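You operate a simulated robot arm through the tools that you are given. There is no shell and no other tool.

The job below is to be done with a simulated robot arm. You get a single attempt, and the scene is never put back.

Task
Check the pulley's line with the silver bar, then swing the gauge arm on and zero it.
Fine: park the gauge arm first; lay the bar over pulley and datum block till the lamp lights; put the bar back. Set down upright: bar.

Only the result counts: the job must be done as asked and must still hold three seconds after the hand-in. Knocking over, shifting, dropping, spilling or breaking anything else fails it.

Robot
A 7-joint arm with a fingered hand, fixed in place. Base frame: the origin is on the floor under the middle of its stand, x ahead of it, y to its left, z up; the work surface is at about z = 0.8. Lengths are in m, angles in degrees, forces in N, time in s.
It reaches about 1.089 m from its shoulder. Its first joint turns from -149.0 to 149.0 degrees. Payload 3.5 kg.
The tool frame sits at the grasp point between the pads (the TCP): z along the fingers, y along the line on which they close. The tips reach 0.03 m beyond it. The gripper opens to 0.104 m; its body begins 0.035 m behind the TCP. The gripper is a hand of 4 fingers: y runs from the thumb to the fingers, the wrist lies at [-0.015, -0.11, -0.186] in the tool frame.
Orientation is that of the tool frame in the base frame, as a unit quaternion [x, y, z, w]. With the fingers straight down and the wrist toward the robot, the tool's x, y and z point along [0, 1, 0], [1, 0, 0] and [0, 0, -1] of the base frame.

Tools
- The arm moves only by the tool arm_command. Its arguments are lists of equal length, an entry for each row: "travel": the shift along the tool's x, y, z in units of 100 mm (1.0 is 100 mm), a list of three; "rot": the turn, a rotation vector about the tool's x, y, z in units of 180 degrees (1.0 is 180 degrees), a list of three. In form: {"travel": [[dx, dy, dz], ...], "rot": [[rx, ry, rz], ...]}. A call has 1 to 20 rows; each row is the pose to reach, as a shift and turn from the pose commanded when the call began, along the tool's axes at that moment. A call with a number of a shift or a turn outside -1 to 1 is refused whole. A row lasts 0.2 s, in which the tool goes at most 0.05 m and 8.6 degrees; a call with a longer step from one row to the next is refused whole. A pose out of reach is approached as far as the arm can. The call stops where the force on the tool passes 40 N (or 10 N more than at its start, if that is more) or the arm is blocked; 0.2 s more then pass. In this call time passes only in rows, and 0.2 s behind the last. The reply holds the time, the measured pose of the TCP, the force on the tool along the base axes, the opening and the grip force, in the units named above and with some noise, with the torque about the TCP (base axes, N m) and any sound that the robot's microphone picked up.
- Cameras (640 x 400 px; columns grow to the right, rows downward): "scene" is fixed at [0.4, 0.6486, 1.6254]; the picture's right is [-0.38, -0.93, 0.00], its down [-0.67, 0.27, -0.69] and it looks along [0.64, -0.26, -0.73] (base axes); focal length 214 px, centre (320, 200). "wrist" rides on the gripper at [0.061, -0.092, -0.13] in the tool frame; the picture's right is [-0.81, 0.27, -0.52], its down [-0.53, -0.71, 0.46] and it looks along [-0.24, 0.64, 0.72] (tool axes); focal length 275 px, centre (320, 200). There is no depth. A picture from a camera that has moved, and an enlarged one, comes with that camera's place and axes in the base frame and with its lens.
- capture(camera): a new picture of that camera. It takes no simulated time.
- move_column(by): slides the trunk up (or, below 0, down) by that many m; the arm rides with it, the base frame stays. It gives what a move gives, with no picture.
- finger_targets(index, middle, ring, thumb_bend, thumb_turn): sets how far each is bent, from 0 (flat) to 100 (curled in); at 30 the hand is open as for a grip, at 70 the pads meet at the TCP. One left out holds its place. A second passes; each finger stops where it meets its share of the squeeze, and holds until it gets a number again. It is the only way to open and close the hand. It gives what a move gives, with no picture; readings hold the bend of each and the force on the fingers (four entries, about 0 where the hand has none), thumb and palm. thumb_turn goes from beside the hand (0) to across from the fingers (100), as for a grip.
- enlarge(camera, box): a new picture of the part [left, top, right, bottom] of that camera's present view, enlarged. It takes no simulated time.
- sign_off(): hands the job in; it is judged then, once.

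Nothing tells you positions but the pictures and the camera data. Unless the task says otherwise, let go and move clear before handing in.

The tools are called by a JSON object that holds its "op" and its "data". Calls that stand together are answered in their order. arm_command: Moves the arm, as the interface text tells. Its arguments: {"type":"object","properties":{"travel":{"type":"array","items":{"type":"array","items":{"type":"number"}}},"rot":{"type":"array","items":{"type":"array","items":{"type":"number"}}}},"required":["travel","rot"]} The other tools are called the same way: move_column (by) moves the trunk up or down; finger_targets (index, middle, ring, thumb_bend, thumb_turn) moves the fingers one by one; capture (camera) takes a picture; enlarge (camera, box) takes an enlarged picture of a part of a camera's view; sign_off () hands the job in.

At the start:

```text
time_s: 0.0
position: [0.7002, 0.3524, 1.4357]
orientation: [0.707, 0.707, 0.0, 0.0]
contact_force: [-0.8, 0.3, -0.5]
moment: [0.02, -0.03, 0.03]
grip_width: 0.1035
grasp_force: 0.0
shape: jaw
bend: [30.0, 30.0, 30.0, 30.0, 98.0]
finger forces: [0.1, 0.1, 0.0, 0.1, 0.1, 0.0]
trunk travel left (down, up): [-0.65, 0.06]
```

scene: 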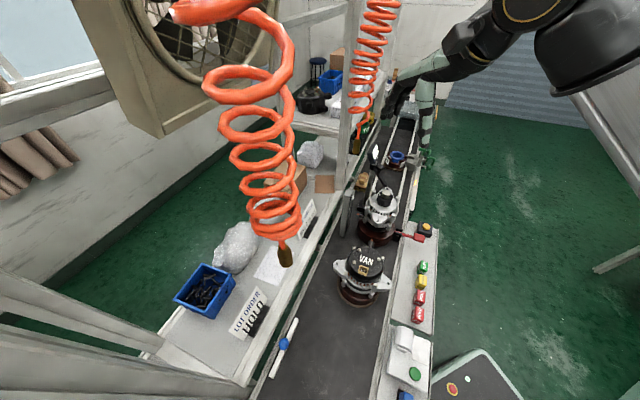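
wrist: 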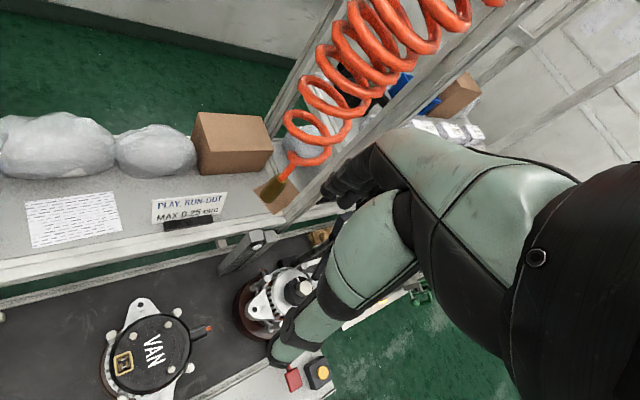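

I see a conveyor with pulley/alternator-like units and a rail with buttons, but the details are too small to read. I'll enlarge parts of both views before planning anything.

{"op": "enlarge", "data": {"camera": "scene", "box": [320, 120, 480, 220]}}

{"op": "enlarge", "data": {"camera": "scene", "box": [320, 200, 480, 300]}}

{"op": "enlarge", "data": {"camera": "scene", "box": [240, 300, 480, 400]}}

{"op": "enlarge", "data": {"camera": "wrist", "box": [180, 220, 380, 400]}}

{"op": "enlarge", "data": {"camera": "scene", "box": [160, 200, 320, 400]}}

```text
4.00 times, centred on (400, 170) of scene
camera zoom: at [0.4, 0.6486, 1.6254], right [-0.38, -0.93, 0.0], down [-0.67, 0.27, -0.69], along [0.64, -0.26, -0.73], focal length 858 px, centre (0, 320)
```

zoom: 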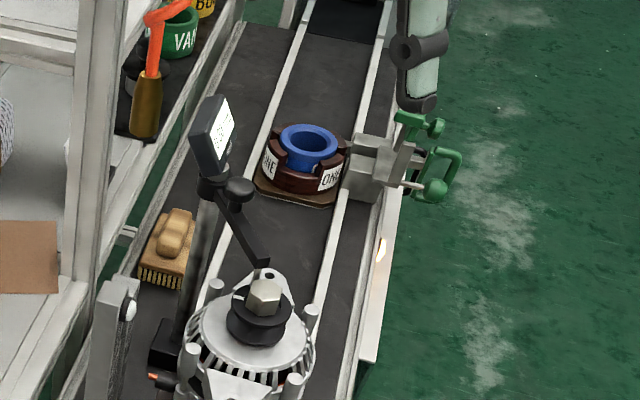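

```text
4.00 times, centred on (400, 250) of scene
camera zoom: at [0.4, 0.6486, 1.6254], right [-0.38, -0.93, 0.0], down [-0.67, 0.27, -0.69], along [0.64, -0.26, -0.73], focal length 858 px, centre (0, 0)
```

zoom: 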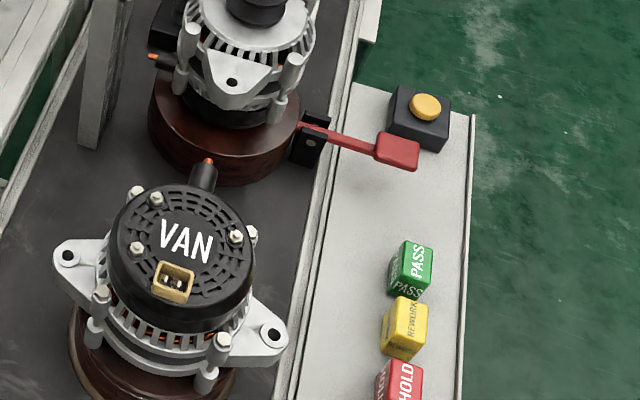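

```text
2.67 times, centred on (360, 350) of scene
camera zoom: at [0.4, 0.6486, 1.6254], right [-0.38, -0.93, 0.0], down [-0.67, 0.27, -0.69], along [0.64, -0.26, -0.73], focal length 572 px, centre (213, -200)
```

zoom: 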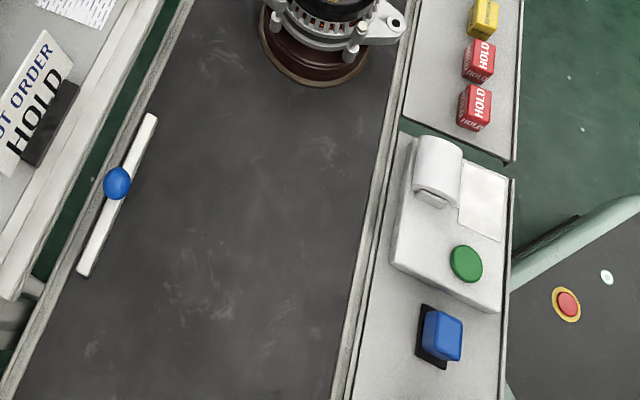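

```text
2.22 times, centred on (280, 310) of wrist
camera zoom: at [0.6091, 0.4137, 1.5659], right [0.27, -0.81, 0.52], down [-0.71, -0.53, -0.46], along [0.64, -0.24, -0.72], focal length 612 px, centre (409, -44)
```

zoom: 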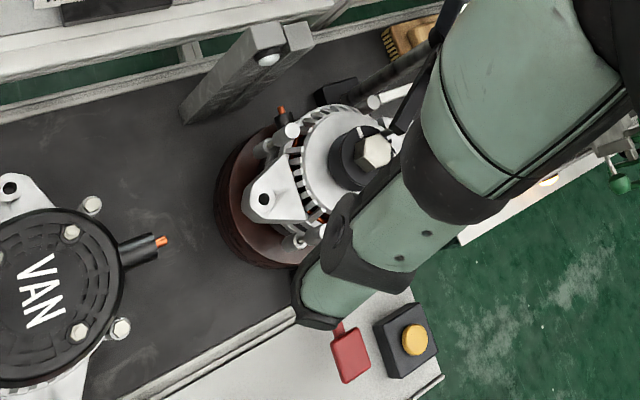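

```text
2.00 times, centred on (240, 300) of scene
camera zoom: at [0.4, 0.6486, 1.6254], right [-0.38, -0.93, 0.0], down [-0.67, 0.27, -0.69], along [0.64, -0.26, -0.73], focal length 429 px, centre (480, 0)
```

zoom: 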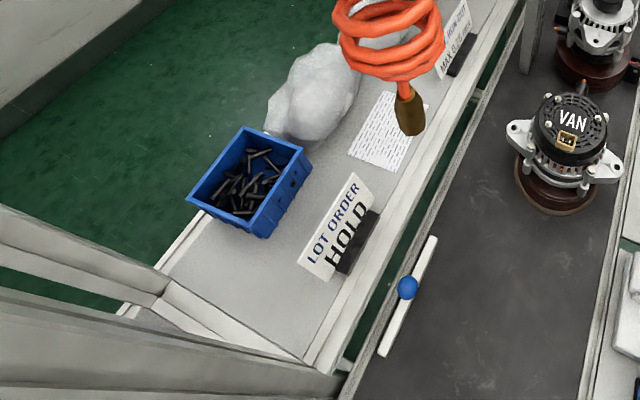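

The silver bar with the blue knob lies along the near-left belt edge at about (0.57, 0.70). The belt runs diagonally, along (0.7, -0.7). The pulley unit is near (0.85, 0.2), with a grey post (probably the datum block) and a black gauge stand next to it. I'll move the hand aside in free air to look at that area.

{"op": "arm_command", "data": {"travel": [[-0.33, -0.16, 0.0], [-0.66, -0.33, 0.0], [-1.0, -0.5, 0.0]], "rot": [[0, 0, 0], [0, 0, 0], [0, 0, 0]]}}

{"op": "arm_command", "data": {"travel": [[-0.33, -0.16, 0.0], [-0.66, -0.33, 0.0], [-1.0, -0.5, 0.0]], "rot": [[0, 0, 0], [0, 0, 0], [0, 0, 0]]}}

{"op": "arm_command", "data": {"travel": [[-0.33, -0.16, 0.0], [-0.66, -0.33, 0.0], [-1.0, -0.5, 0.0]], "rot": [[0, 0, 0], [0, 0, 0], [0, 0, 0]]}}

{"op": "capture", "data": {"camera": "wrist"}}

{"op": "capture", "data": {"camera": "scene"}}

```text
time_s: 0.8
position: [0.65, 0.2503, 1.4357]
orientation: [0.707, 0.707, 0.0, 0.0]
contact_force: [0.6, -0.3, 0.8]
moment: [0.02, -0.02, 0.01]
grip_width: 0.1037
grasp_force: 0.0
shape: jaw
bend: [30.0, 30.0, 30.0, 30.0, 98.0]
finger forces: [0.0, 0.1, 0.0, 0.0, 0.1, 0.0]
trunk travel left (down, up): [-0.65, 0.06]
```

```text
time_s: 1.6
position: [0.5995, 0.1514, 1.4352]
orientation: [0.707, 0.707, 0.001, 0.001]
contact_force: [0.0, 0.7, 0.3]
moment: [-0.02, 0.01, -0.01]
grip_width: 0.1038
grasp_force: 0.0
shape: jaw
bend: [30.0, 30.0, 30.0, 30.0, 98.0]
finger forces: [0.0, 0.1, 0.0, 0.1, 0.0, 0.0]
trunk travel left (down, up): [-0.65, 0.06]
```

```text
time_s: 2.4
position: [0.5605, 0.0523, 1.4251]
orientation: [0.707, 0.707, 0.0, 0.0]
contact_force: [0.2, 0.2, -0.2]
moment: [-0.02, 0.0, -0.01]
grip_width: 0.1036
grasp_force: 0.0
shape: jaw
bend: [30.0, 30.0, 30.0, 30.0, 98.0]
finger forces: [0.1, 0.0, 0.1, 0.0, 0.1, 0.0]
out of reach, approached as far as the arm can: row 3
trunk travel left (down, up): [-0.65, 0.06]
```

```text
taken
camera wrist: at [0.4687, 0.1135, 1.5571], right [0.28, -0.81, 0.52], down [-0.71, -0.53, -0.46], along [0.64, -0.24, -0.72], focal length 275 px, centre (320, 200)
```

wrist: 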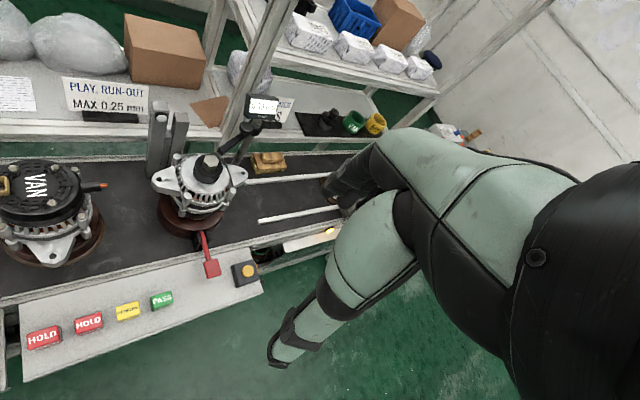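

```text
taken
```

scene: 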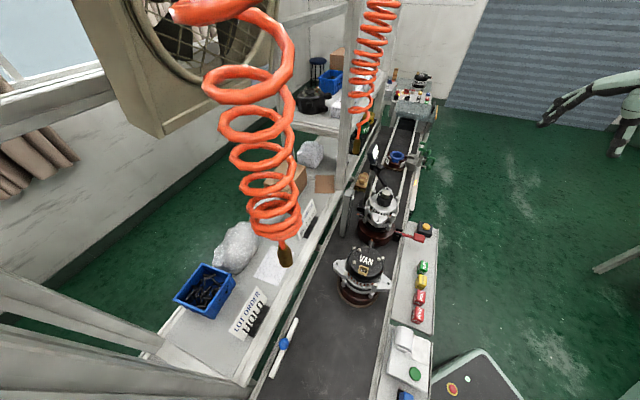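

Both views are now clear: the pulley unit, grey posts, gauge stand, red lever and yellow button all show. I'll zoom in on them.

{"op": "enlarge", "data": {"camera": "wrist", "box": [140, 85, 300, 185]}}

{"op": "enlarge", "data": {"camera": "wrist", "box": [140, 185, 300, 285]}}

{"op": "enlarge", "data": {"camera": "scene", "box": [330, 140, 426, 200]}}

{"op": "enlarge", "data": {"camera": "scene", "box": [340, 190, 436, 250]}}

```text
4.00 times, centred on (220, 135) of wrist
camera zoom: at [0.4687, 0.1135, 1.5571], right [0.28, -0.81, 0.52], down [-0.71, -0.53, -0.46], along [0.64, -0.24, -0.72], focal length 1101 px, centre (720, 460)
```

zoom: 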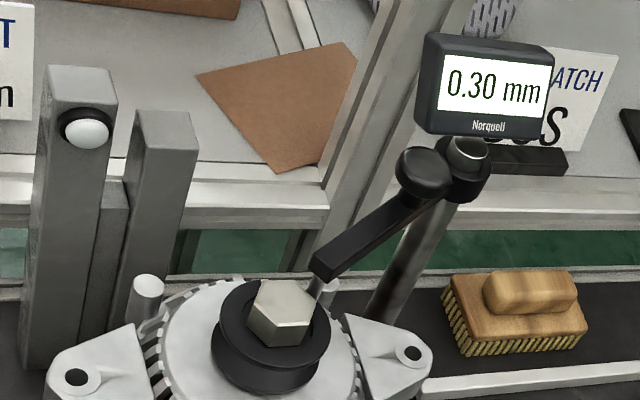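

```text
4.00 times, centred on (220, 235) of wrist
camera zoom: at [0.4687, 0.1135, 1.5571], right [0.28, -0.81, 0.52], down [-0.71, -0.53, -0.46], along [0.64, -0.24, -0.72], focal length 1101 px, centre (720, 60)
```

zoom: 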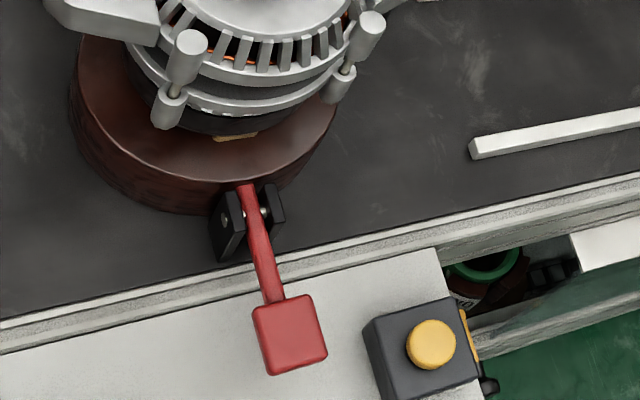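

```text
6.67 times, centred on (378, 170) of scene
camera zoom: at [0.4, 0.6486, 1.6254], right [-0.38, -0.93, 0.0], down [-0.67, 0.27, -0.69], along [0.64, -0.26, -0.73], focal length 1430 px, centre (-67, 400)
```

zoom: 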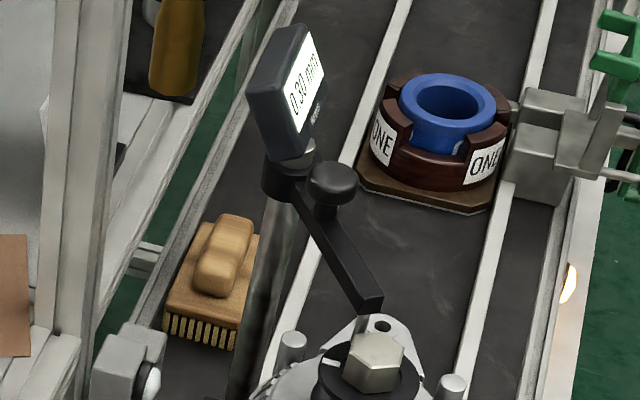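

```text
6.67 times, centred on (388, 220) of scene
camera zoom: at [0.4, 0.6486, 1.6254], right [-0.38, -0.93, 0.0], down [-0.67, 0.27, -0.69], along [0.64, -0.26, -0.73], focal length 1430 px, centre (-133, 67)
```

zoom: 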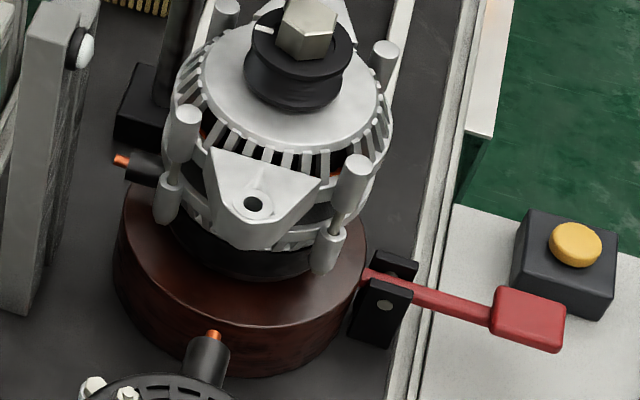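

The gauge reads 0.30 mm, and its probe arm (with a black knob) reaches toward the pulley. Two grey posts stand beside the pulley, one carrying a white lamp. I'll zoom in harder on the posts, the pulley rim, the button box and the bar.

{"op": "enlarge", "data": {"camera": "scene", "box": [335, 180, 367, 200]}}

{"op": "enlarge", "data": {"camera": "scene", "box": [366, 180, 414, 210]}}

{"op": "enlarge", "data": {"camera": "scene", "box": [250, 310, 314, 390]}}

{"op": "enlarge", "data": {"camera": "wrist", "box": [140, 95, 204, 135]}}

{"op": "enlarge", "data": {"camera": "wrist", "box": [180, 140, 244, 180]}}

{"op": "enlarge", "data": {"camera": "wrist", "box": [225, 90, 305, 140]}}

{"op": "enlarge", "data": {"camera": "wrist", "box": [190, 230, 286, 290]}}

```text
16.00 times, centred on (351, 190) of scene
camera zoom: at [0.4, 0.6486, 1.6254], right [-0.38, -0.93, 0.0], down [-0.67, 0.27, -0.69], along [0.64, -0.26, -0.73], focal length 3432 px, centre (-176, 360)
```

zoom: 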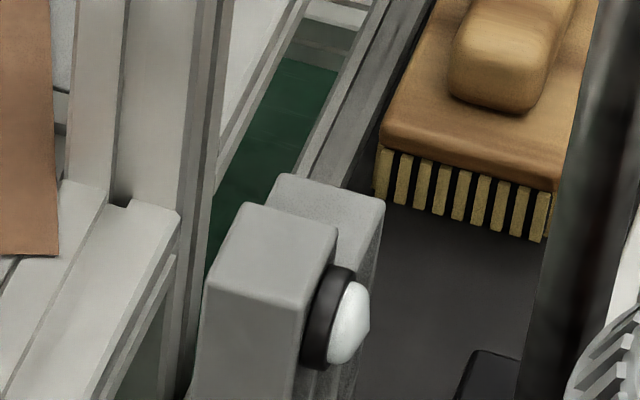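

```text
13.33 times, centred on (390, 195) of scene
camera zoom: at [0.4, 0.6486, 1.6254], right [-0.38, -0.93, 0.0], down [-0.67, 0.27, -0.69], along [0.64, -0.26, -0.73], focal length 2860 px, centre (-613, 267)
```

zoom: 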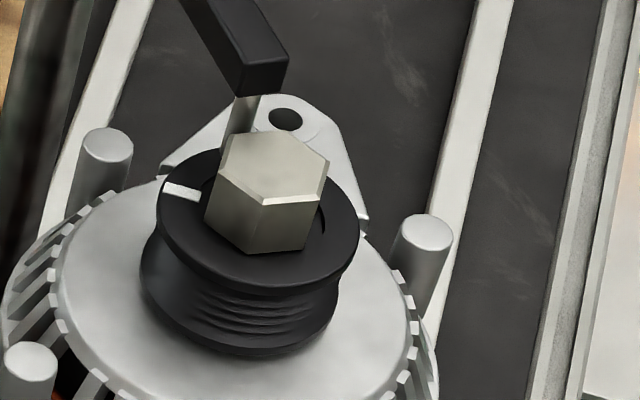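

```text
5.00 times, centred on (282, 350) of scene
camera zoom: at [0.4, 0.6486, 1.6254], right [-0.38, -0.93, 0.0], down [-0.67, 0.27, -0.69], along [0.64, -0.26, -0.73], focal length 1072 px, centre (510, -550)
```

zoom: 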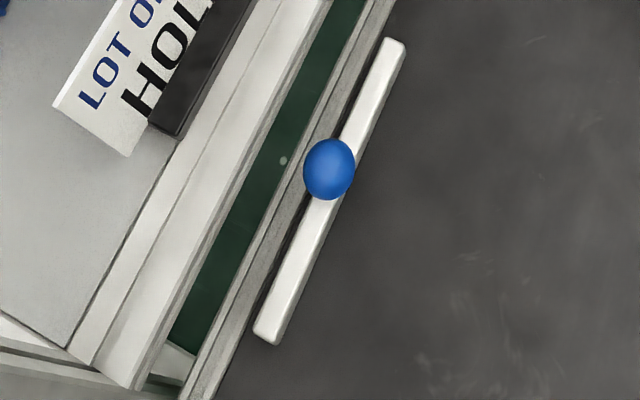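

```text
10.00 times, centred on (172, 115) of wrist
camera zoom: at [0.4687, 0.1135, 1.5571], right [0.28, -0.81, 0.52], down [-0.71, -0.53, -0.46], along [0.64, -0.24, -0.72], focal length 2753 px, centre (1800, 1050)
```

zoom: 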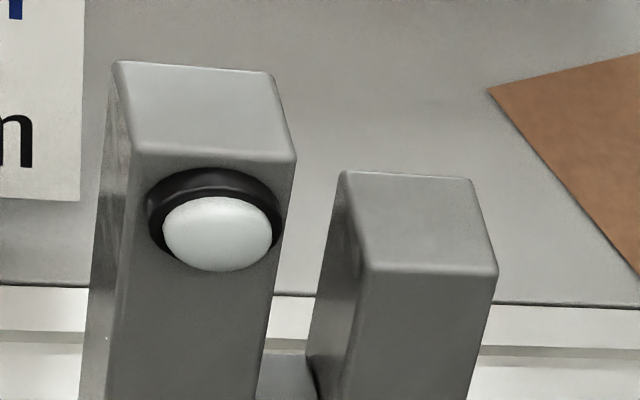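

```text
10.00 times, centred on (212, 160) of wrist
camera zoom: at [0.4687, 0.1135, 1.5571], right [0.28, -0.81, 0.52], down [-0.71, -0.53, -0.46], along [0.64, -0.24, -0.72], focal length 2753 px, centre (1400, 600)
```

zoom: 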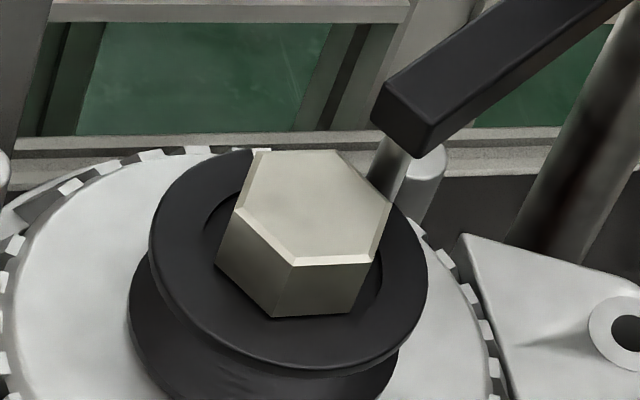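

```text
8.00 times, centred on (265, 115) of wrist
camera zoom: at [0.4687, 0.1135, 1.5571], right [0.28, -0.81, 0.52], down [-0.71, -0.53, -0.46], along [0.64, -0.24, -0.72], focal length 2202 px, centre (760, 880)
```

zoom: 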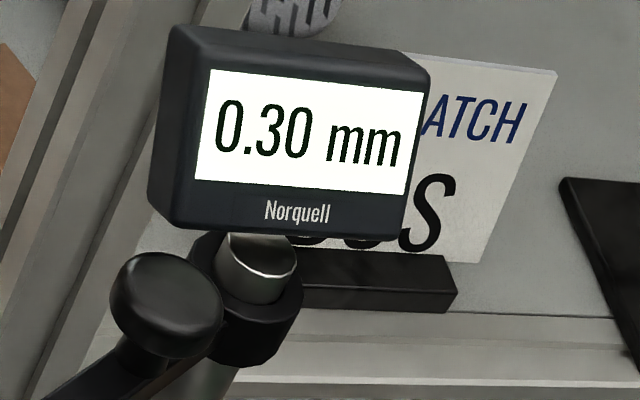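

```text
6.67 times, centred on (238, 260) of wrist
camera zoom: at [0.4687, 0.1135, 1.5571], right [0.28, -0.81, 0.52], down [-0.71, -0.53, -0.46], along [0.64, -0.24, -0.72], focal length 1835 px, centre (867, -200)
```

zoom: 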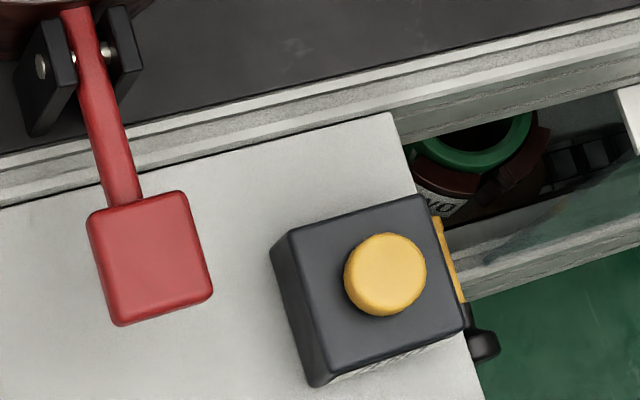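

I make the pulley nut to be at about (0.838, 0.200, 1.061), with the pulley face near z = 1.042. The lower grey post, which I take as the datum block, tops out at about (0.910, 0.309, 1.045). The gauge arm runs from its hub at (0.986, 0.167) to a tip at (0.858, 0.194, 1.077). I'll lower the trunk and turn the hand so it can straddle the gauge arm.

{"op": "move_column", "data": {"by": -0.15}}

{"op": "arm_command", "data": {"travel": [[0, 0.1, 0], [0, 0.2, 0], [0, 0.3, 0], [0, 0.4, 0], [0, 0.5, 0], [0, 0.6, 0], [0, 0.7, 0], [0, 0.8, 0], [0, 0.9, 0], [0, 1.0, 0], [0, 1.0, 0]], "rot": [[0, 0, -0.0455], [0, 0, -0.091], [0, 0, -0.1365], [0, 0, -0.182], [0, 0, -0.2275], [0, 0, -0.273], [0, 0, -0.3185], [0, 0, -0.364], [0, 0, -0.4095], [0, 0, -0.455], [0, 0, -0.5]]}}

{"op": "capture", "data": {"camera": "scene"}}

{"op": "capture", "data": {"camera": "wrist"}}

```text
time_s: 4.2
position: [0.5596, 0.0519, 1.2767]
orientation: [0.707, 0.707, 0.001, 0.0]
contact_force: [0.0, 0.4, 0.8]
moment: [-0.01, 0.01, -0.01]
grip_width: 0.1038
grasp_force: 0.1
shape: jaw
bend: [30.0, 30.0, 30.0, 30.0, 98.0]
finger forces: [0.0, 0.1, 0.0, 0.1, 0.0, 0.1]
trunk travel left (down, up): [-0.5, 0.21]
```

```text
time_s: 6.3
position: [0.6561, 0.0536, 1.2754]
orientation: [0.12, 0.993, 0.002, -0.002]
contact_force: [30.0, -18.8, 24.3]
moment: [0.46, 6.3, 4.19]
grip_width: 0.1035
grasp_force: 0.1
shape: jaw
bend: [30.0, 30.0, 30.0, 30.0, 98.0]
finger forces: [0.0, 0.0, 0.1, 0.0, 0.0, 0.0]
out of reach, approached as far as the arm can: row 10
trunk travel left (down, up): [-0.5, 0.21]
stopped in row 10: the force on the tool passed its limit at 125 N (the readings are from after the stop); the commanded pose is now the measured one
```

```text
taken
```

scene: 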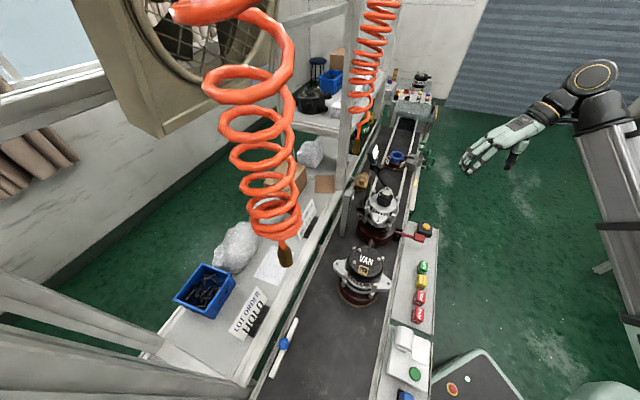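

```text
taken
camera wrist: at [0.575, -0.0212, 1.4071], right [0.85, 0.07, 0.52], down [0.35, -0.82, -0.46], along [0.39, 0.57, -0.72], focal length 275 px, centre (320, 200)
```

wrist: 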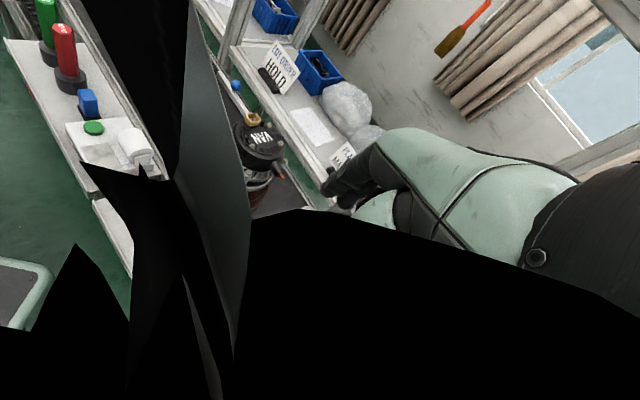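

The hand jammed against the robot's own forearm while turning this close to the body; nothing in the scene was touched. I'll turn back part way and reach out farther before turning again.

{"op": "arm_command", "data": {"travel": [[0, 0, 0], [0, 0, 0], [0, 0, 0], [0, 0, 0], [0, 0, 0], [0, 0, 0], [0, 0, 0], [0, 0, 0]], "rot": [[0, 0, 0.045], [0, 0, 0.09], [0, 0, 0.135], [0, 0, 0.18], [0, 0, 0.225], [0, 0, 0.27], [0, 0, 0.315], [0, 0, 0.36]]}}

{"op": "capture", "data": {"camera": "wrist"}}

{"op": "enlarge", "data": {"camera": "scene", "box": [440, 40, 640, 240]}}

```text
time_s: 6.5
position: [0.6561, 0.0532, 1.2761]
orientation: [0.126, 0.992, 0.001, -0.002]
contact_force: [0.8, 0.1, 2.7]
moment: [-0.21, 0.5, 0.15]
grip_width: 0.1037
grasp_force: 0.0
shape: jaw
bend: [30.0, 30.0, 30.0, 30.0, 98.0]
finger forces: [0.1, 0.0, 0.0, 0.0, 0.0, 0.1]
trunk travel left (down, up): [-0.5, 0.21]
stopped in row 1: the force on the tool passed its limit at 74 N (the readings are from after the stop); the commanded pose is now the measured one
```

```text
taken
camera wrist: at [0.5745, -0.0204, 1.4069], right [0.86, 0.06, 0.51], down [0.34, -0.82, -0.46], along [0.4, 0.57, -0.72], focal length 275 px, centre (320, 200)
```

wrist: 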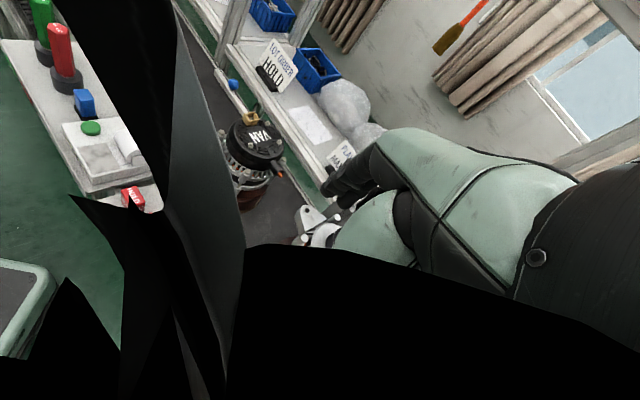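

```text
2.00 times, centred on (540, 140) of scene
camera zoom: at [0.4, 0.6486, 1.6254], right [-0.38, -0.93, 0.0], down [-0.67, 0.27, -0.69], along [0.64, -0.26, -0.73], focal length 429 px, centre (-120, 320)
```

zoom: 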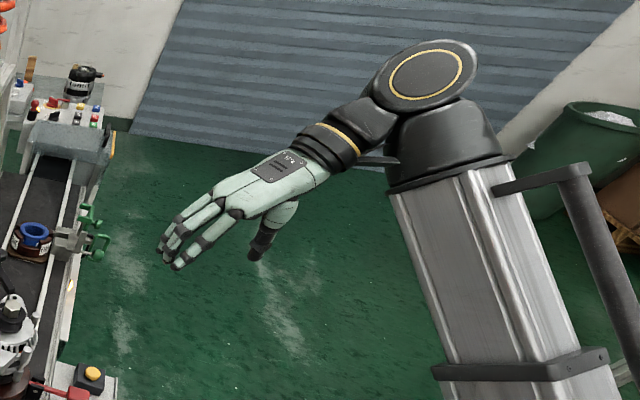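

The hand is still near that self-contact but the force has dropped to almost zero. I'll back off in smaller steps, turning back and moving outward.

{"op": "arm_command", "data": {"travel": [[-0.03, 0.01, 0], [-0.06, 0.02, 0], [-0.1, 0.03, 0], [-0.15, 0.04, 0]], "rot": [[0, 0, 0.01], [0, 0, 0.03], [0, 0, 0.06], [0, 0, 0.1]]}}

```text
time_s: 7.5
position: [0.6711, 0.0528, 1.2769]
orientation: [0.28, 0.96, 0.002, -0.001]
contact_force: [0.2, 0.0, -0.1]
moment: [-0.01, -0.01, 0.0]
grip_width: 0.104
grasp_force: 0.0
shape: jaw
bend: [30.0, 30.0, 30.0, 30.0, 98.0]
finger forces: [0.0, 0.0, 0.1, 0.1, 0.1, 0.0]
trunk travel left (down, up): [-0.5, 0.21]
```

The hand is free. Two coil hoses hang here: nozzle 2 near (0.82, 0.38, 1.31), and nozzle 1 somewhere above the bar, so I'll keep low near both. Next I'll extend outward and turn toward the gauge arm.

{"op": "arm_command", "data": {"travel": [[-0.15, 0.3, 0], [-0.3, 0.6, 0], [-0.46, 0.94, 0]], "rot": [[0, 0, 0], [0, 0, 0], [0, 0, 0]]}}

{"op": "arm_command", "data": {"travel": [[-0.15, 0.2, 0.05], [-0.3, 0.4, 0.1], [-0.45, 0.55, 0.15], [-0.6, 0.7, 0.15]], "rot": [[0, 0, -0.03], [0, 0, -0.06], [0, 0, -0.09], [0, 0, -0.12]]}}

{"op": "capture", "data": {"camera": "wrist"}}

{"op": "capture", "data": {"camera": "scene"}}

```text
time_s: 8.3
position: [0.7615, 0.1095, 1.2748]
orientation: [0.28, 0.96, 0.001, -0.001]
contact_force: [0.5, 0.3, -0.3]
moment: [0.0, -0.03, -0.02]
grip_width: 0.1036
grasp_force: 0.0
shape: jaw
bend: [30.0, 30.0, 30.0, 30.0, 98.0]
finger forces: [0.0, 0.0, 0.0, 0.1, 0.0, 0.0]
trunk travel left (down, up): [-0.5, 0.21]
```

```text
time_s: 9.3
position: [0.8213, 0.1343, 1.2462]
orientation: [0.095, 0.995, 0.003, -0.002]
contact_force: [0.0, 0.0, -0.2]
moment: [-0.01, 0.0, 0.03]
grip_width: 0.1038
grasp_force: 0.1
shape: jaw
bend: [30.0, 30.0, 30.0, 30.0, 98.0]
finger forces: [0.0, 0.0, 0.0, 0.1, 0.0, 0.0]
out of reach, approached as far as the arm can: row 3, 4
trunk travel left (down, up): [-0.5, 0.21]
```

```text
taken
camera wrist: at [0.745, 0.0552, 1.3772], right [0.85, 0.11, 0.52], down [0.39, -0.8, -0.46], along [0.36, 0.59, -0.72], focal length 275 px, centre (320, 200)
```

wrist: 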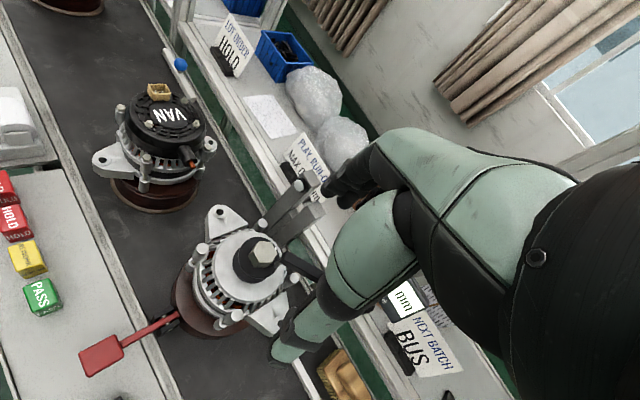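

```text
taken
```

scene: 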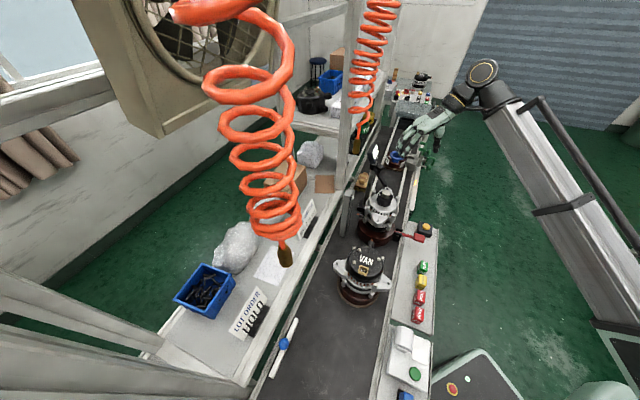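

The reach is limited because the wrist sits high relative to the shoulder. I'll raise the trunk and come down with the arm instead, toward a hover above the gauge arm at about (0.885, 0.185).

{"op": "move_column", "data": {"by": 0.15}}

{"op": "arm_command", "data": {"travel": [[0, 0, 0.25], [0, 0, 0.5], [0, 0, 0.75], [0, 0, 1.0]], "rot": [[0, 0, 0], [0, 0, 0], [0, 0, 0], [0, 0, 0]]}}

```text
time_s: 11.1
position: [0.8213, 0.1333, 1.3956]
orientation: [0.096, 0.995, 0.002, -0.001]
contact_force: [-0.1, 0.3, 0.0]
moment: [-0.02, 0.01, 0.03]
grip_width: 0.1036
grasp_force: 0.1
shape: jaw
bend: [30.0, 30.0, 30.0, 30.0, 98.0]
finger forces: [0.1, 0.0, 0.0, 0.0, 0.1, 0.0]
trunk travel left (down, up): [-0.65, 0.06]
```

```text
time_s: 12.1
position: [0.8206, 0.1345, 1.2963]
orientation: [0.096, 0.995, 0.002, -0.002]
contact_force: [-0.9, 0.0, 0.5]
moment: [0.0, -0.02, 0.01]
grip_width: 0.1038
grasp_force: 0.0
shape: jaw
bend: [30.0, 30.0, 30.0, 30.0, 98.0]
finger forces: [0.0, 0.0, 0.0, 0.0, 0.0, 0.0]
trunk travel left (down, up): [-0.65, 0.06]
```

The descent now works cleanly. I'm moving to the hover above the gauge arm and will look before going lower.

{"op": "arm_command", "data": {"travel": [[-0.13, 0.15, 0.1], [-0.27, 0.31, 0.3], [-0.4, 0.46, 0.5], [-0.54, 0.62, 0.6]], "rot": [[0, 0, 0], [0, 0, 0], [0, 0, 0], [0, 0, 0]]}}

{"op": "capture", "data": {"camera": "wrist"}}

{"op": "enlarge", "data": {"camera": "scene", "box": [330, 100, 458, 180]}}

{"op": "enlarge", "data": {"camera": "scene", "box": [330, 140, 426, 200]}}

```text
time_s: 13.1
position: [0.8873, 0.1853, 1.2363]
orientation: [0.097, 0.995, 0.002, -0.001]
contact_force: [0.0, 0.3, -0.2]
moment: [0.02, -0.01, -0.03]
grip_width: 0.1038
grasp_force: 0.0
shape: jaw
bend: [30.0, 30.0, 30.0, 30.0, 98.0]
finger forces: [0.0, 0.1, 0.0, 0.1, 0.0, 0.0]
trunk travel left (down, up): [-0.65, 0.06]
```

```text
taken
camera wrist: at [0.8101, 0.106, 1.3668], right [0.85, 0.11, 0.52], down [0.39, -0.8, -0.46], along [0.36, 0.59, -0.72], focal length 275 px, centre (320, 200)
```

wrist: 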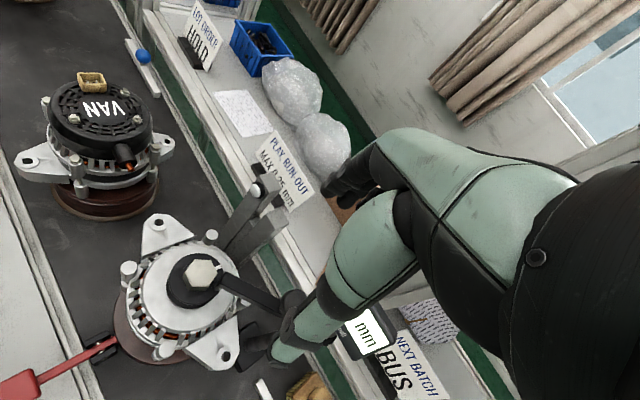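

```text
5.00 times, centred on (394, 140) of scene
camera zoom: at [0.4, 0.6486, 1.6254], right [-0.38, -0.93, 0.0], down [-0.67, 0.27, -0.69], along [0.64, -0.26, -0.73], focal length 1072 px, centre (-50, 500)
```

zoom: 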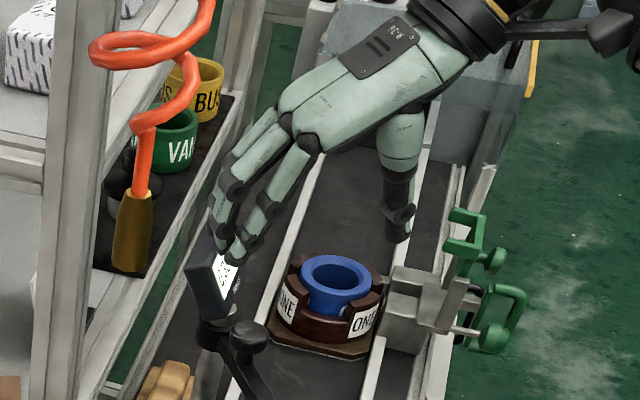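

```text
6.67 times, centred on (378, 170) of scene
camera zoom: at [0.4, 0.6486, 1.6254], right [-0.38, -0.93, 0.0], down [-0.67, 0.27, -0.69], along [0.64, -0.26, -0.73], focal length 1430 px, centre (-67, 400)
```

zoom: 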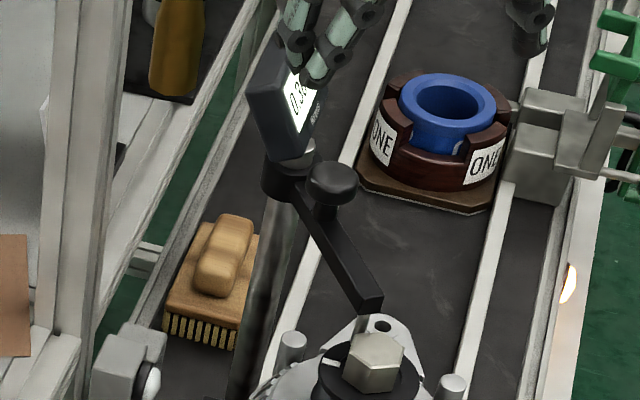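

The hand hovers over the gauge arm with the thumb on the -y side and the fingers on the +y side. I'll descend so the fingertips straddle the arm just above pulley-face height.

{"op": "arm_command", "data": {"travel": [[0, 0, 0.25], [0, 0, 0.5], [0, 0, 0.75], [0, 0, 1.0]], "rot": [[0, 0, 0], [0, 0, 0], [0, 0, 0], [0, 0, 0]]}}

{"op": "enlarge", "data": {"camera": "scene", "box": [340, 120, 436, 180]}}

{"op": "enlarge", "data": {"camera": "scene", "box": [330, 150, 426, 210]}}

{"op": "capture", "data": {"camera": "wrist"}}

```text
time_s: 14.1
position: [0.8867, 0.1848, 1.1366]
orientation: [0.095, 0.996, 0.002, -0.001]
contact_force: [0.4, -0.2, 0.0]
moment: [-0.01, 0.03, 0.0]
grip_width: 0.1036
grasp_force: 0.1
shape: jaw
bend: [30.0, 30.0, 30.0, 30.0, 98.0]
finger forces: [0.1, 0.1, 0.0, 0.0, 0.0, 0.0]
trunk travel left (down, up): [-0.65, 0.06]
```

```text
6.67 times, centred on (388, 150) of scene
camera zoom: at [0.4, 0.6486, 1.6254], right [-0.38, -0.93, 0.0], down [-0.67, 0.27, -0.69], along [0.64, -0.26, -0.73], focal length 1430 px, centre (-133, 533)
```

zoom: 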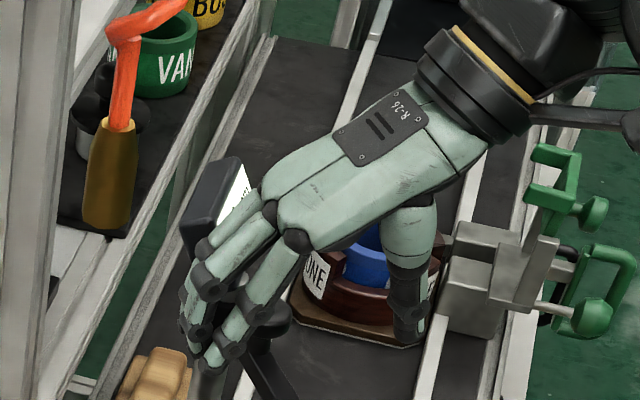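

```text
6.67 times, centred on (378, 180) of scene
camera zoom: at [0.4, 0.6486, 1.6254], right [-0.38, -0.93, 0.0], down [-0.67, 0.27, -0.69], along [0.64, -0.26, -0.73], focal length 1430 px, centre (-67, 333)
```

zoom: 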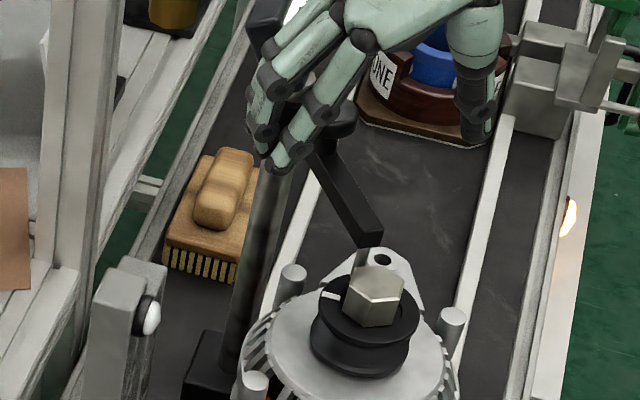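

```text
taken
camera wrist: at [0.8097, 0.1064, 1.2672], right [0.85, 0.11, 0.52], down [0.39, -0.8, -0.46], along [0.36, 0.59, -0.72], focal length 275 px, centre (320, 200)
```

wrist: 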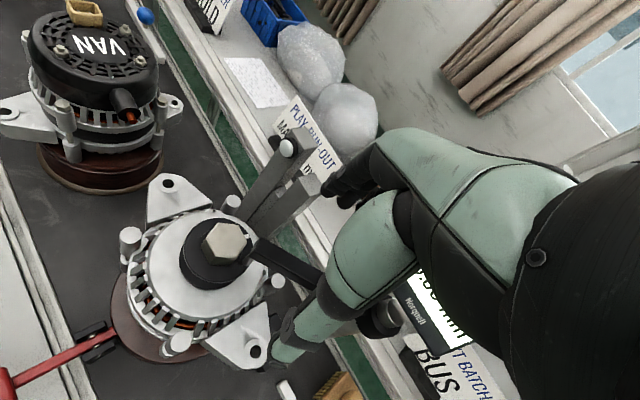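

The straddle looks right, but I'll check the finger layout and clearance to the display more closely before going lower.

{"op": "enlarge", "data": {"camera": "wrist", "box": [260, 120, 420, 220]}}

{"op": "enlarge", "data": {"camera": "scene", "box": [355, 150, 403, 180]}}

{"op": "enlarge", "data": {"camera": "wrist", "box": [240, 230, 480, 380]}}

```text
4.00 times, centred on (340, 170) of wrist
camera zoom: at [0.8097, 0.1064, 1.2672], right [0.85, 0.11, 0.52], down [0.39, -0.8, -0.46], along [0.36, 0.59, -0.72], focal length 1101 px, centre (240, 320)
```

zoom: 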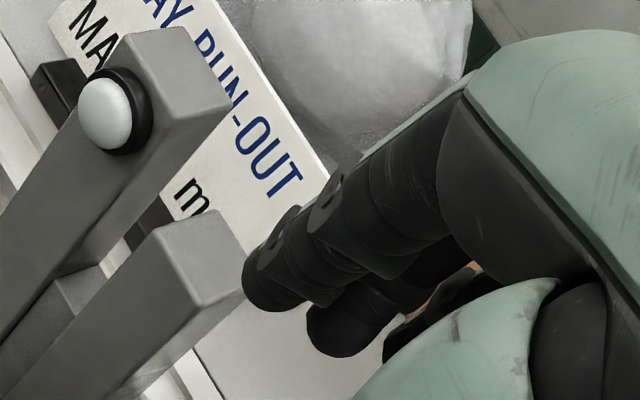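

```text
13.33 times, centred on (379, 165) of scene
camera zoom: at [0.4, 0.6486, 1.6254], right [-0.38, -0.93, 0.0], down [-0.67, 0.27, -0.69], along [0.64, -0.26, -0.73], focal length 2860 px, centre (-467, 667)
```

zoom: 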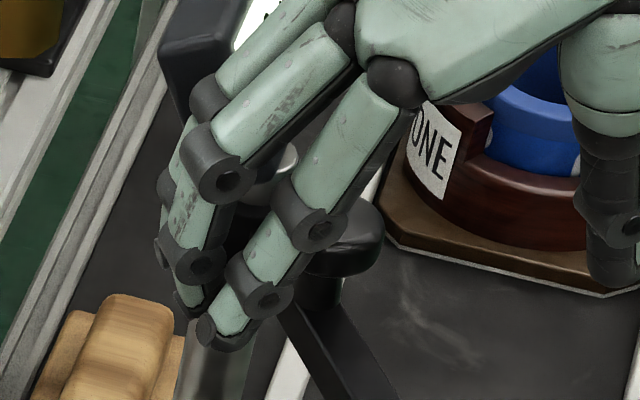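

```text
2.67 times, centred on (360, 305) of wrist
camera zoom: at [0.8097, 0.1064, 1.2672], right [0.85, 0.11, 0.52], down [0.39, -0.8, -0.46], along [0.36, 0.59, -0.72], focal length 734 px, centre (213, -80)
```

zoom: 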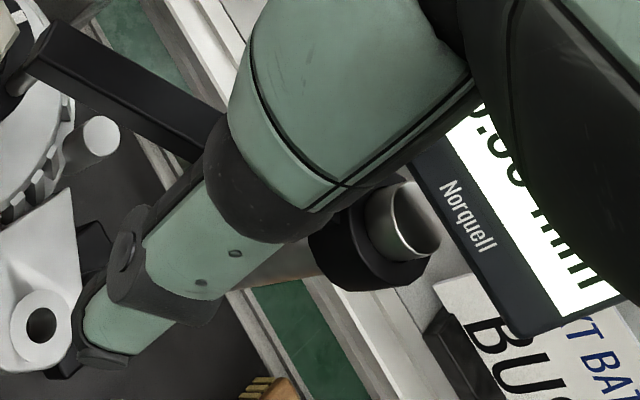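

The index finger sits almost at the TCP and the other two fingers extend toward +x, so I'll shift slightly to -x for display clearance. Then I'll go down to about TCP z = 1.087.

{"op": "arm_command", "data": {"travel": [[0.14, 0.02, 0.0], [0.14, 0.02, 0.2], [0.14, 0.02, 0.35], [0.14, 0.02, 0.49]], "rot": [[0, 0, 0], [0, 0, 0], [0, 0, 0], [0, 0, 0]]}}

{"op": "enlarge", "data": {"camera": "scene", "box": [345, 155, 409, 195]}}

{"op": "enlarge", "data": {"camera": "wrist", "box": [160, 160, 400, 310]}}

```text
time_s: 15.1
position: [0.873, 0.1897, 1.0872]
orientation: [0.094, 0.996, 0.002, 0.0]
contact_force: [0.1, 0.1, 0.5]
moment: [0.0, 0.01, -0.03]
grip_width: 0.1035
grasp_force: 0.1
shape: jaw
bend: [30.0, 30.0, 30.0, 30.0, 98.0]
finger forces: [0.0, 0.0, 0.0, 0.0, 0.0, 0.1]
trunk travel left (down, up): [-0.65, 0.06]
```

```text
10.00 times, centred on (377, 175) of scene
camera zoom: at [0.4, 0.6486, 1.6254], right [-0.38, -0.93, 0.0], down [-0.67, 0.27, -0.69], along [0.64, -0.26, -0.73], focal length 2145 px, centre (-250, 450)
```

zoom: 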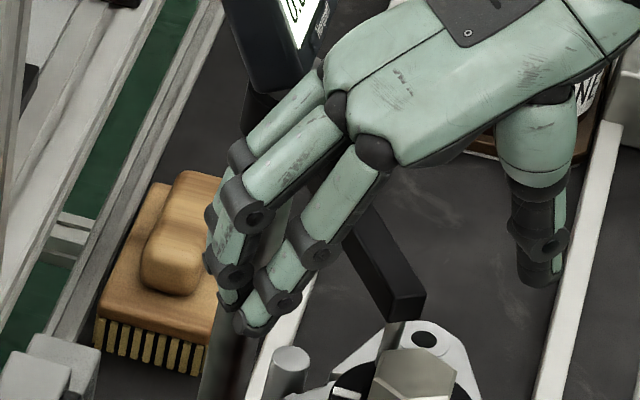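

```text
2.67 times, centred on (280, 235) of wrist
camera zoom: at [0.7959, 0.1117, 1.2185], right [0.85, 0.11, 0.52], down [0.39, -0.8, -0.46], along [0.36, 0.59, -0.72], focal length 734 px, centre (427, 107)
```

zoom: 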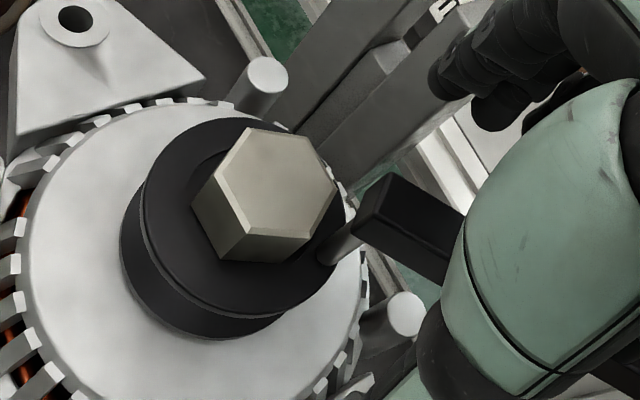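

The gauge arm now sits between the thumb and the fingers. I'll draw the hand gently toward -y to swing the arm off the pulley, watching the force.

{"op": "arm_command", "data": {"travel": [[-0.03, -0.15, 0], [-0.06, -0.3, 0], [-0.08, -0.4, 0], [-0.1, -0.5, 0], [-0.12, -0.6, 0], [-0.13, -0.7, 0]], "rot": [[0, 0, 0], [0, 0, 0], [0, 0, 0], [0, 0, 0], [0, 0, 0], [0, 0, 0]]}}

{"op": "enlarge", "data": {"camera": "scene", "box": [345, 155, 409, 195]}}

{"op": "enlarge", "data": {"camera": "wrist", "box": [160, 160, 400, 310]}}

```text
time_s: 16.5
position: [0.8718, 0.12, 1.087]
orientation: [0.096, 0.995, 0.001, -0.001]
contact_force: [-1.1, -0.8, 0.5]
moment: [-0.03, -0.06, 0.07]
grip_width: 0.1038
grasp_force: 0.1
shape: jaw
bend: [30.0, 30.0, 30.0, 30.0, 98.0]
finger forces: [0.0, 0.0, 1.1, 0.1, 0.0, 0.0]
trunk travel left (down, up): [-0.65, 0.06]
```

```text
10.00 times, centred on (377, 175) of scene
camera zoom: at [0.4, 0.6486, 1.6254], right [-0.38, -0.93, 0.0], down [-0.67, 0.27, -0.69], along [0.64, -0.26, -0.73], focal length 2145 px, centre (-250, 450)
```

zoom: 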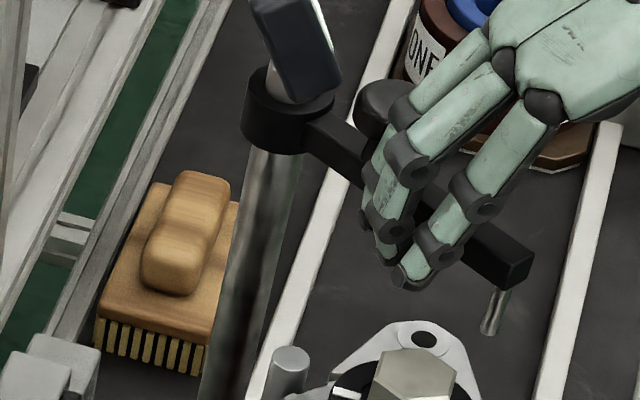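

```text
2.67 times, centred on (280, 235) of wrist
camera zoom: at [0.7952, 0.0406, 1.2183], right [0.85, 0.11, 0.52], down [0.39, -0.8, -0.46], along [0.36, 0.59, -0.72], focal length 734 px, centre (427, 107)
```

zoom: 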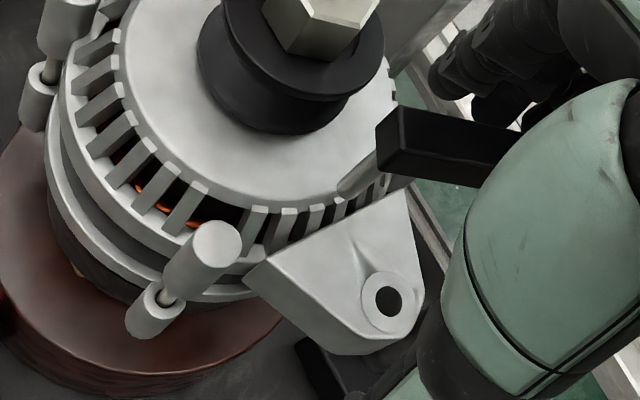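

The arm swings freely with only about 1 N, and it has turned roughly 20° off the pulley. I'll keep sweeping it away, staying near its tip so I clear the display that turns with it.

{"op": "arm_command", "data": {"travel": [[0.03, -0.12, 0], [0.06, -0.24, 0], [0.1, -0.36, 0], [0.13, -0.48, 0], [0.16, -0.59, 0]], "rot": [[0, 0, 0], [0, 0, 0], [0, 0, 0], [0, 0, 0], [0, 0, 0]]}}

{"op": "enlarge", "data": {"camera": "scene", "box": [345, 145, 425, 195]}}

```text
time_s: 17.7
position: [0.8452, 0.0636, 1.0867]
orientation: [0.095, 0.996, 0.001, -0.001]
contact_force: [-0.2, 0.0, -0.4]
moment: [0.05, 0.0, 0.05]
grip_width: 0.104
grasp_force: 0.0
shape: jaw
bend: [30.0, 30.0, 29.0, 30.0, 98.0]
finger forces: [0.0, 0.0, 0.6, 0.1, 0.1, 0.0]
trunk travel left (down, up): [-0.65, 0.06]
```

```text
8.00 times, centred on (385, 170) of scene
camera zoom: at [0.4, 0.6486, 1.6254], right [-0.38, -0.93, 0.0], down [-0.67, 0.27, -0.69], along [0.64, -0.26, -0.73], focal length 1716 px, centre (-200, 440)
```

zoom: 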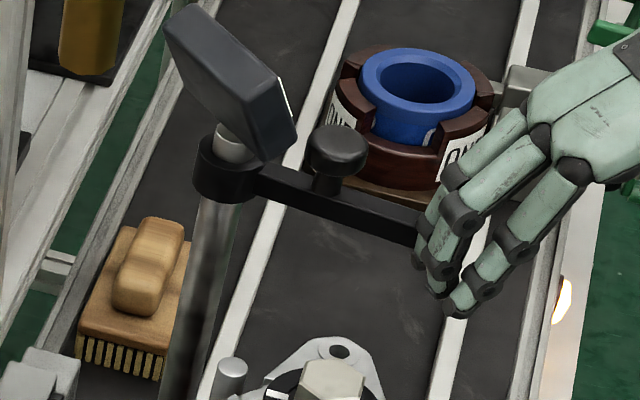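

The arm is now about 45° off the pulley and still moving freely. I'll sweep it a further 30° so it is clearly parked.

{"op": "arm_command", "data": {"travel": [[-0.09, -0.1, 0], [-0.18, -0.2, 0], [-0.27, -0.3, 0], [-0.41, -0.35, 0], [-0.55, -0.4, 0]], "rot": [[0, 0, 0], [0, 0, 0], [0, 0, 0], [0, 0, 0], [0, 0, 0]]}}

{"op": "enlarge", "data": {"camera": "scene", "box": [345, 145, 425, 195]}}

{"op": "capture", "data": {"camera": "wrist"}}

```text
time_s: 18.7
position: [0.8696, 0.0286, 1.0864]
orientation: [0.087, 0.996, 0.003, -0.006]
contact_force: [-21.4, 13.2, -0.7]
moment: [0.1, 0.22, 1.77]
grip_width: 0.1039
grasp_force: 0.0
shape: jaw
bend: [30.0, 30.0, 22.0, 30.0, 98.0]
finger forces: [0.0, 0.1, 26.9, 0.0, 0.0, 0.0]
trunk travel left (down, up): [-0.65, 0.06]
stopped in row 5: the force on the tool passed its limit at 46 N (the readings are from after the stop); the commanded pose is now the measured one
```

```text
8.00 times, centred on (385, 170) of scene
camera zoom: at [0.4, 0.6486, 1.6254], right [-0.38, -0.93, 0.0], down [-0.67, 0.27, -0.69], along [0.64, -0.26, -0.73], focal length 1716 px, centre (-200, 440)
```

zoom: 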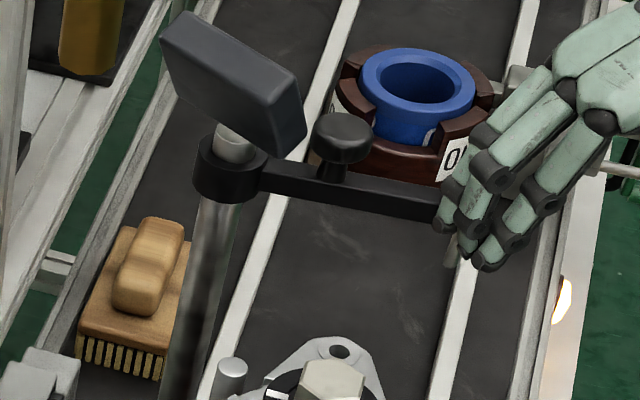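

```text
taken
camera wrist: at [0.7961, -0.0517, 1.2183], right [0.85, 0.13, 0.51], down [0.4, -0.79, -0.47], along [0.34, 0.6, -0.72], focal length 275 px, centre (320, 200)
```

wrist: 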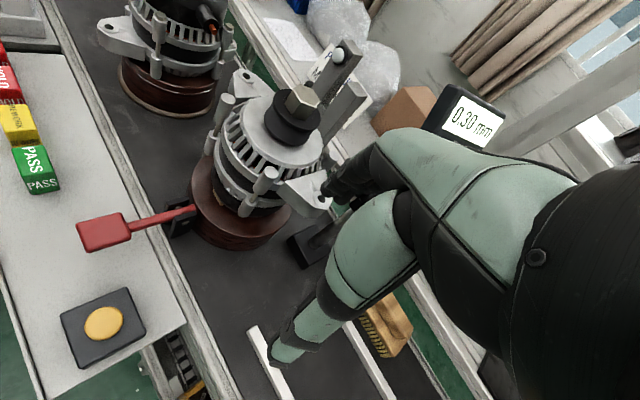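

The arm has reached its end stop, so it is parked; the ring finger is still pressing on it. I'll back off to release the load and then lift straight up.

{"op": "arm_command", "data": {"travel": [[0.08, 0.06, 0], [0.16, 0.12, 0], [0.24, 0.17, 0]], "rot": [[0, 0, 0], [0, 0, 0], [0, 0, 0]]}}

{"op": "enlarge", "data": {"camera": "scene", "box": [345, 145, 425, 195]}}

```text
time_s: 19.5
position: [0.8544, 0.0459, 1.0866]
orientation: [0.091, 0.996, 0.001, -0.006]
contact_force: [-0.4, -0.1, 0.3]
moment: [0.02, 0.02, -0.02]
grip_width: 0.1038
grasp_force: 0.1
shape: jaw
bend: [30.0, 30.0, 30.0, 30.0, 98.0]
finger forces: [0.0, 0.0, 0.1, 0.1, 0.1, 0.0]
trunk travel left (down, up): [-0.65, 0.06]
```

```text
8.00 times, centred on (385, 170) of scene
camera zoom: at [0.4, 0.6486, 1.6254], right [-0.38, -0.93, 0.0], down [-0.67, 0.27, -0.69], along [0.64, -0.26, -0.73], focal length 1716 px, centre (-200, 440)
```

zoom: 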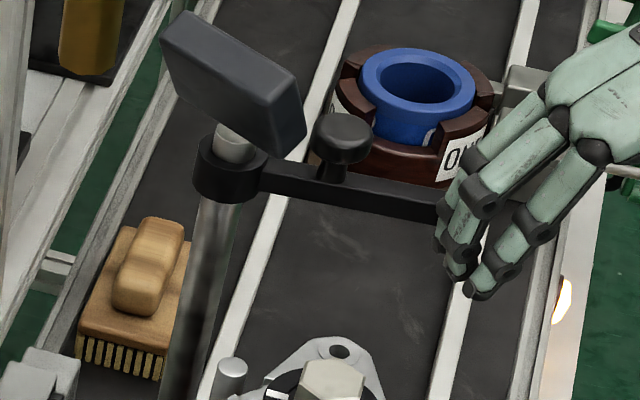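

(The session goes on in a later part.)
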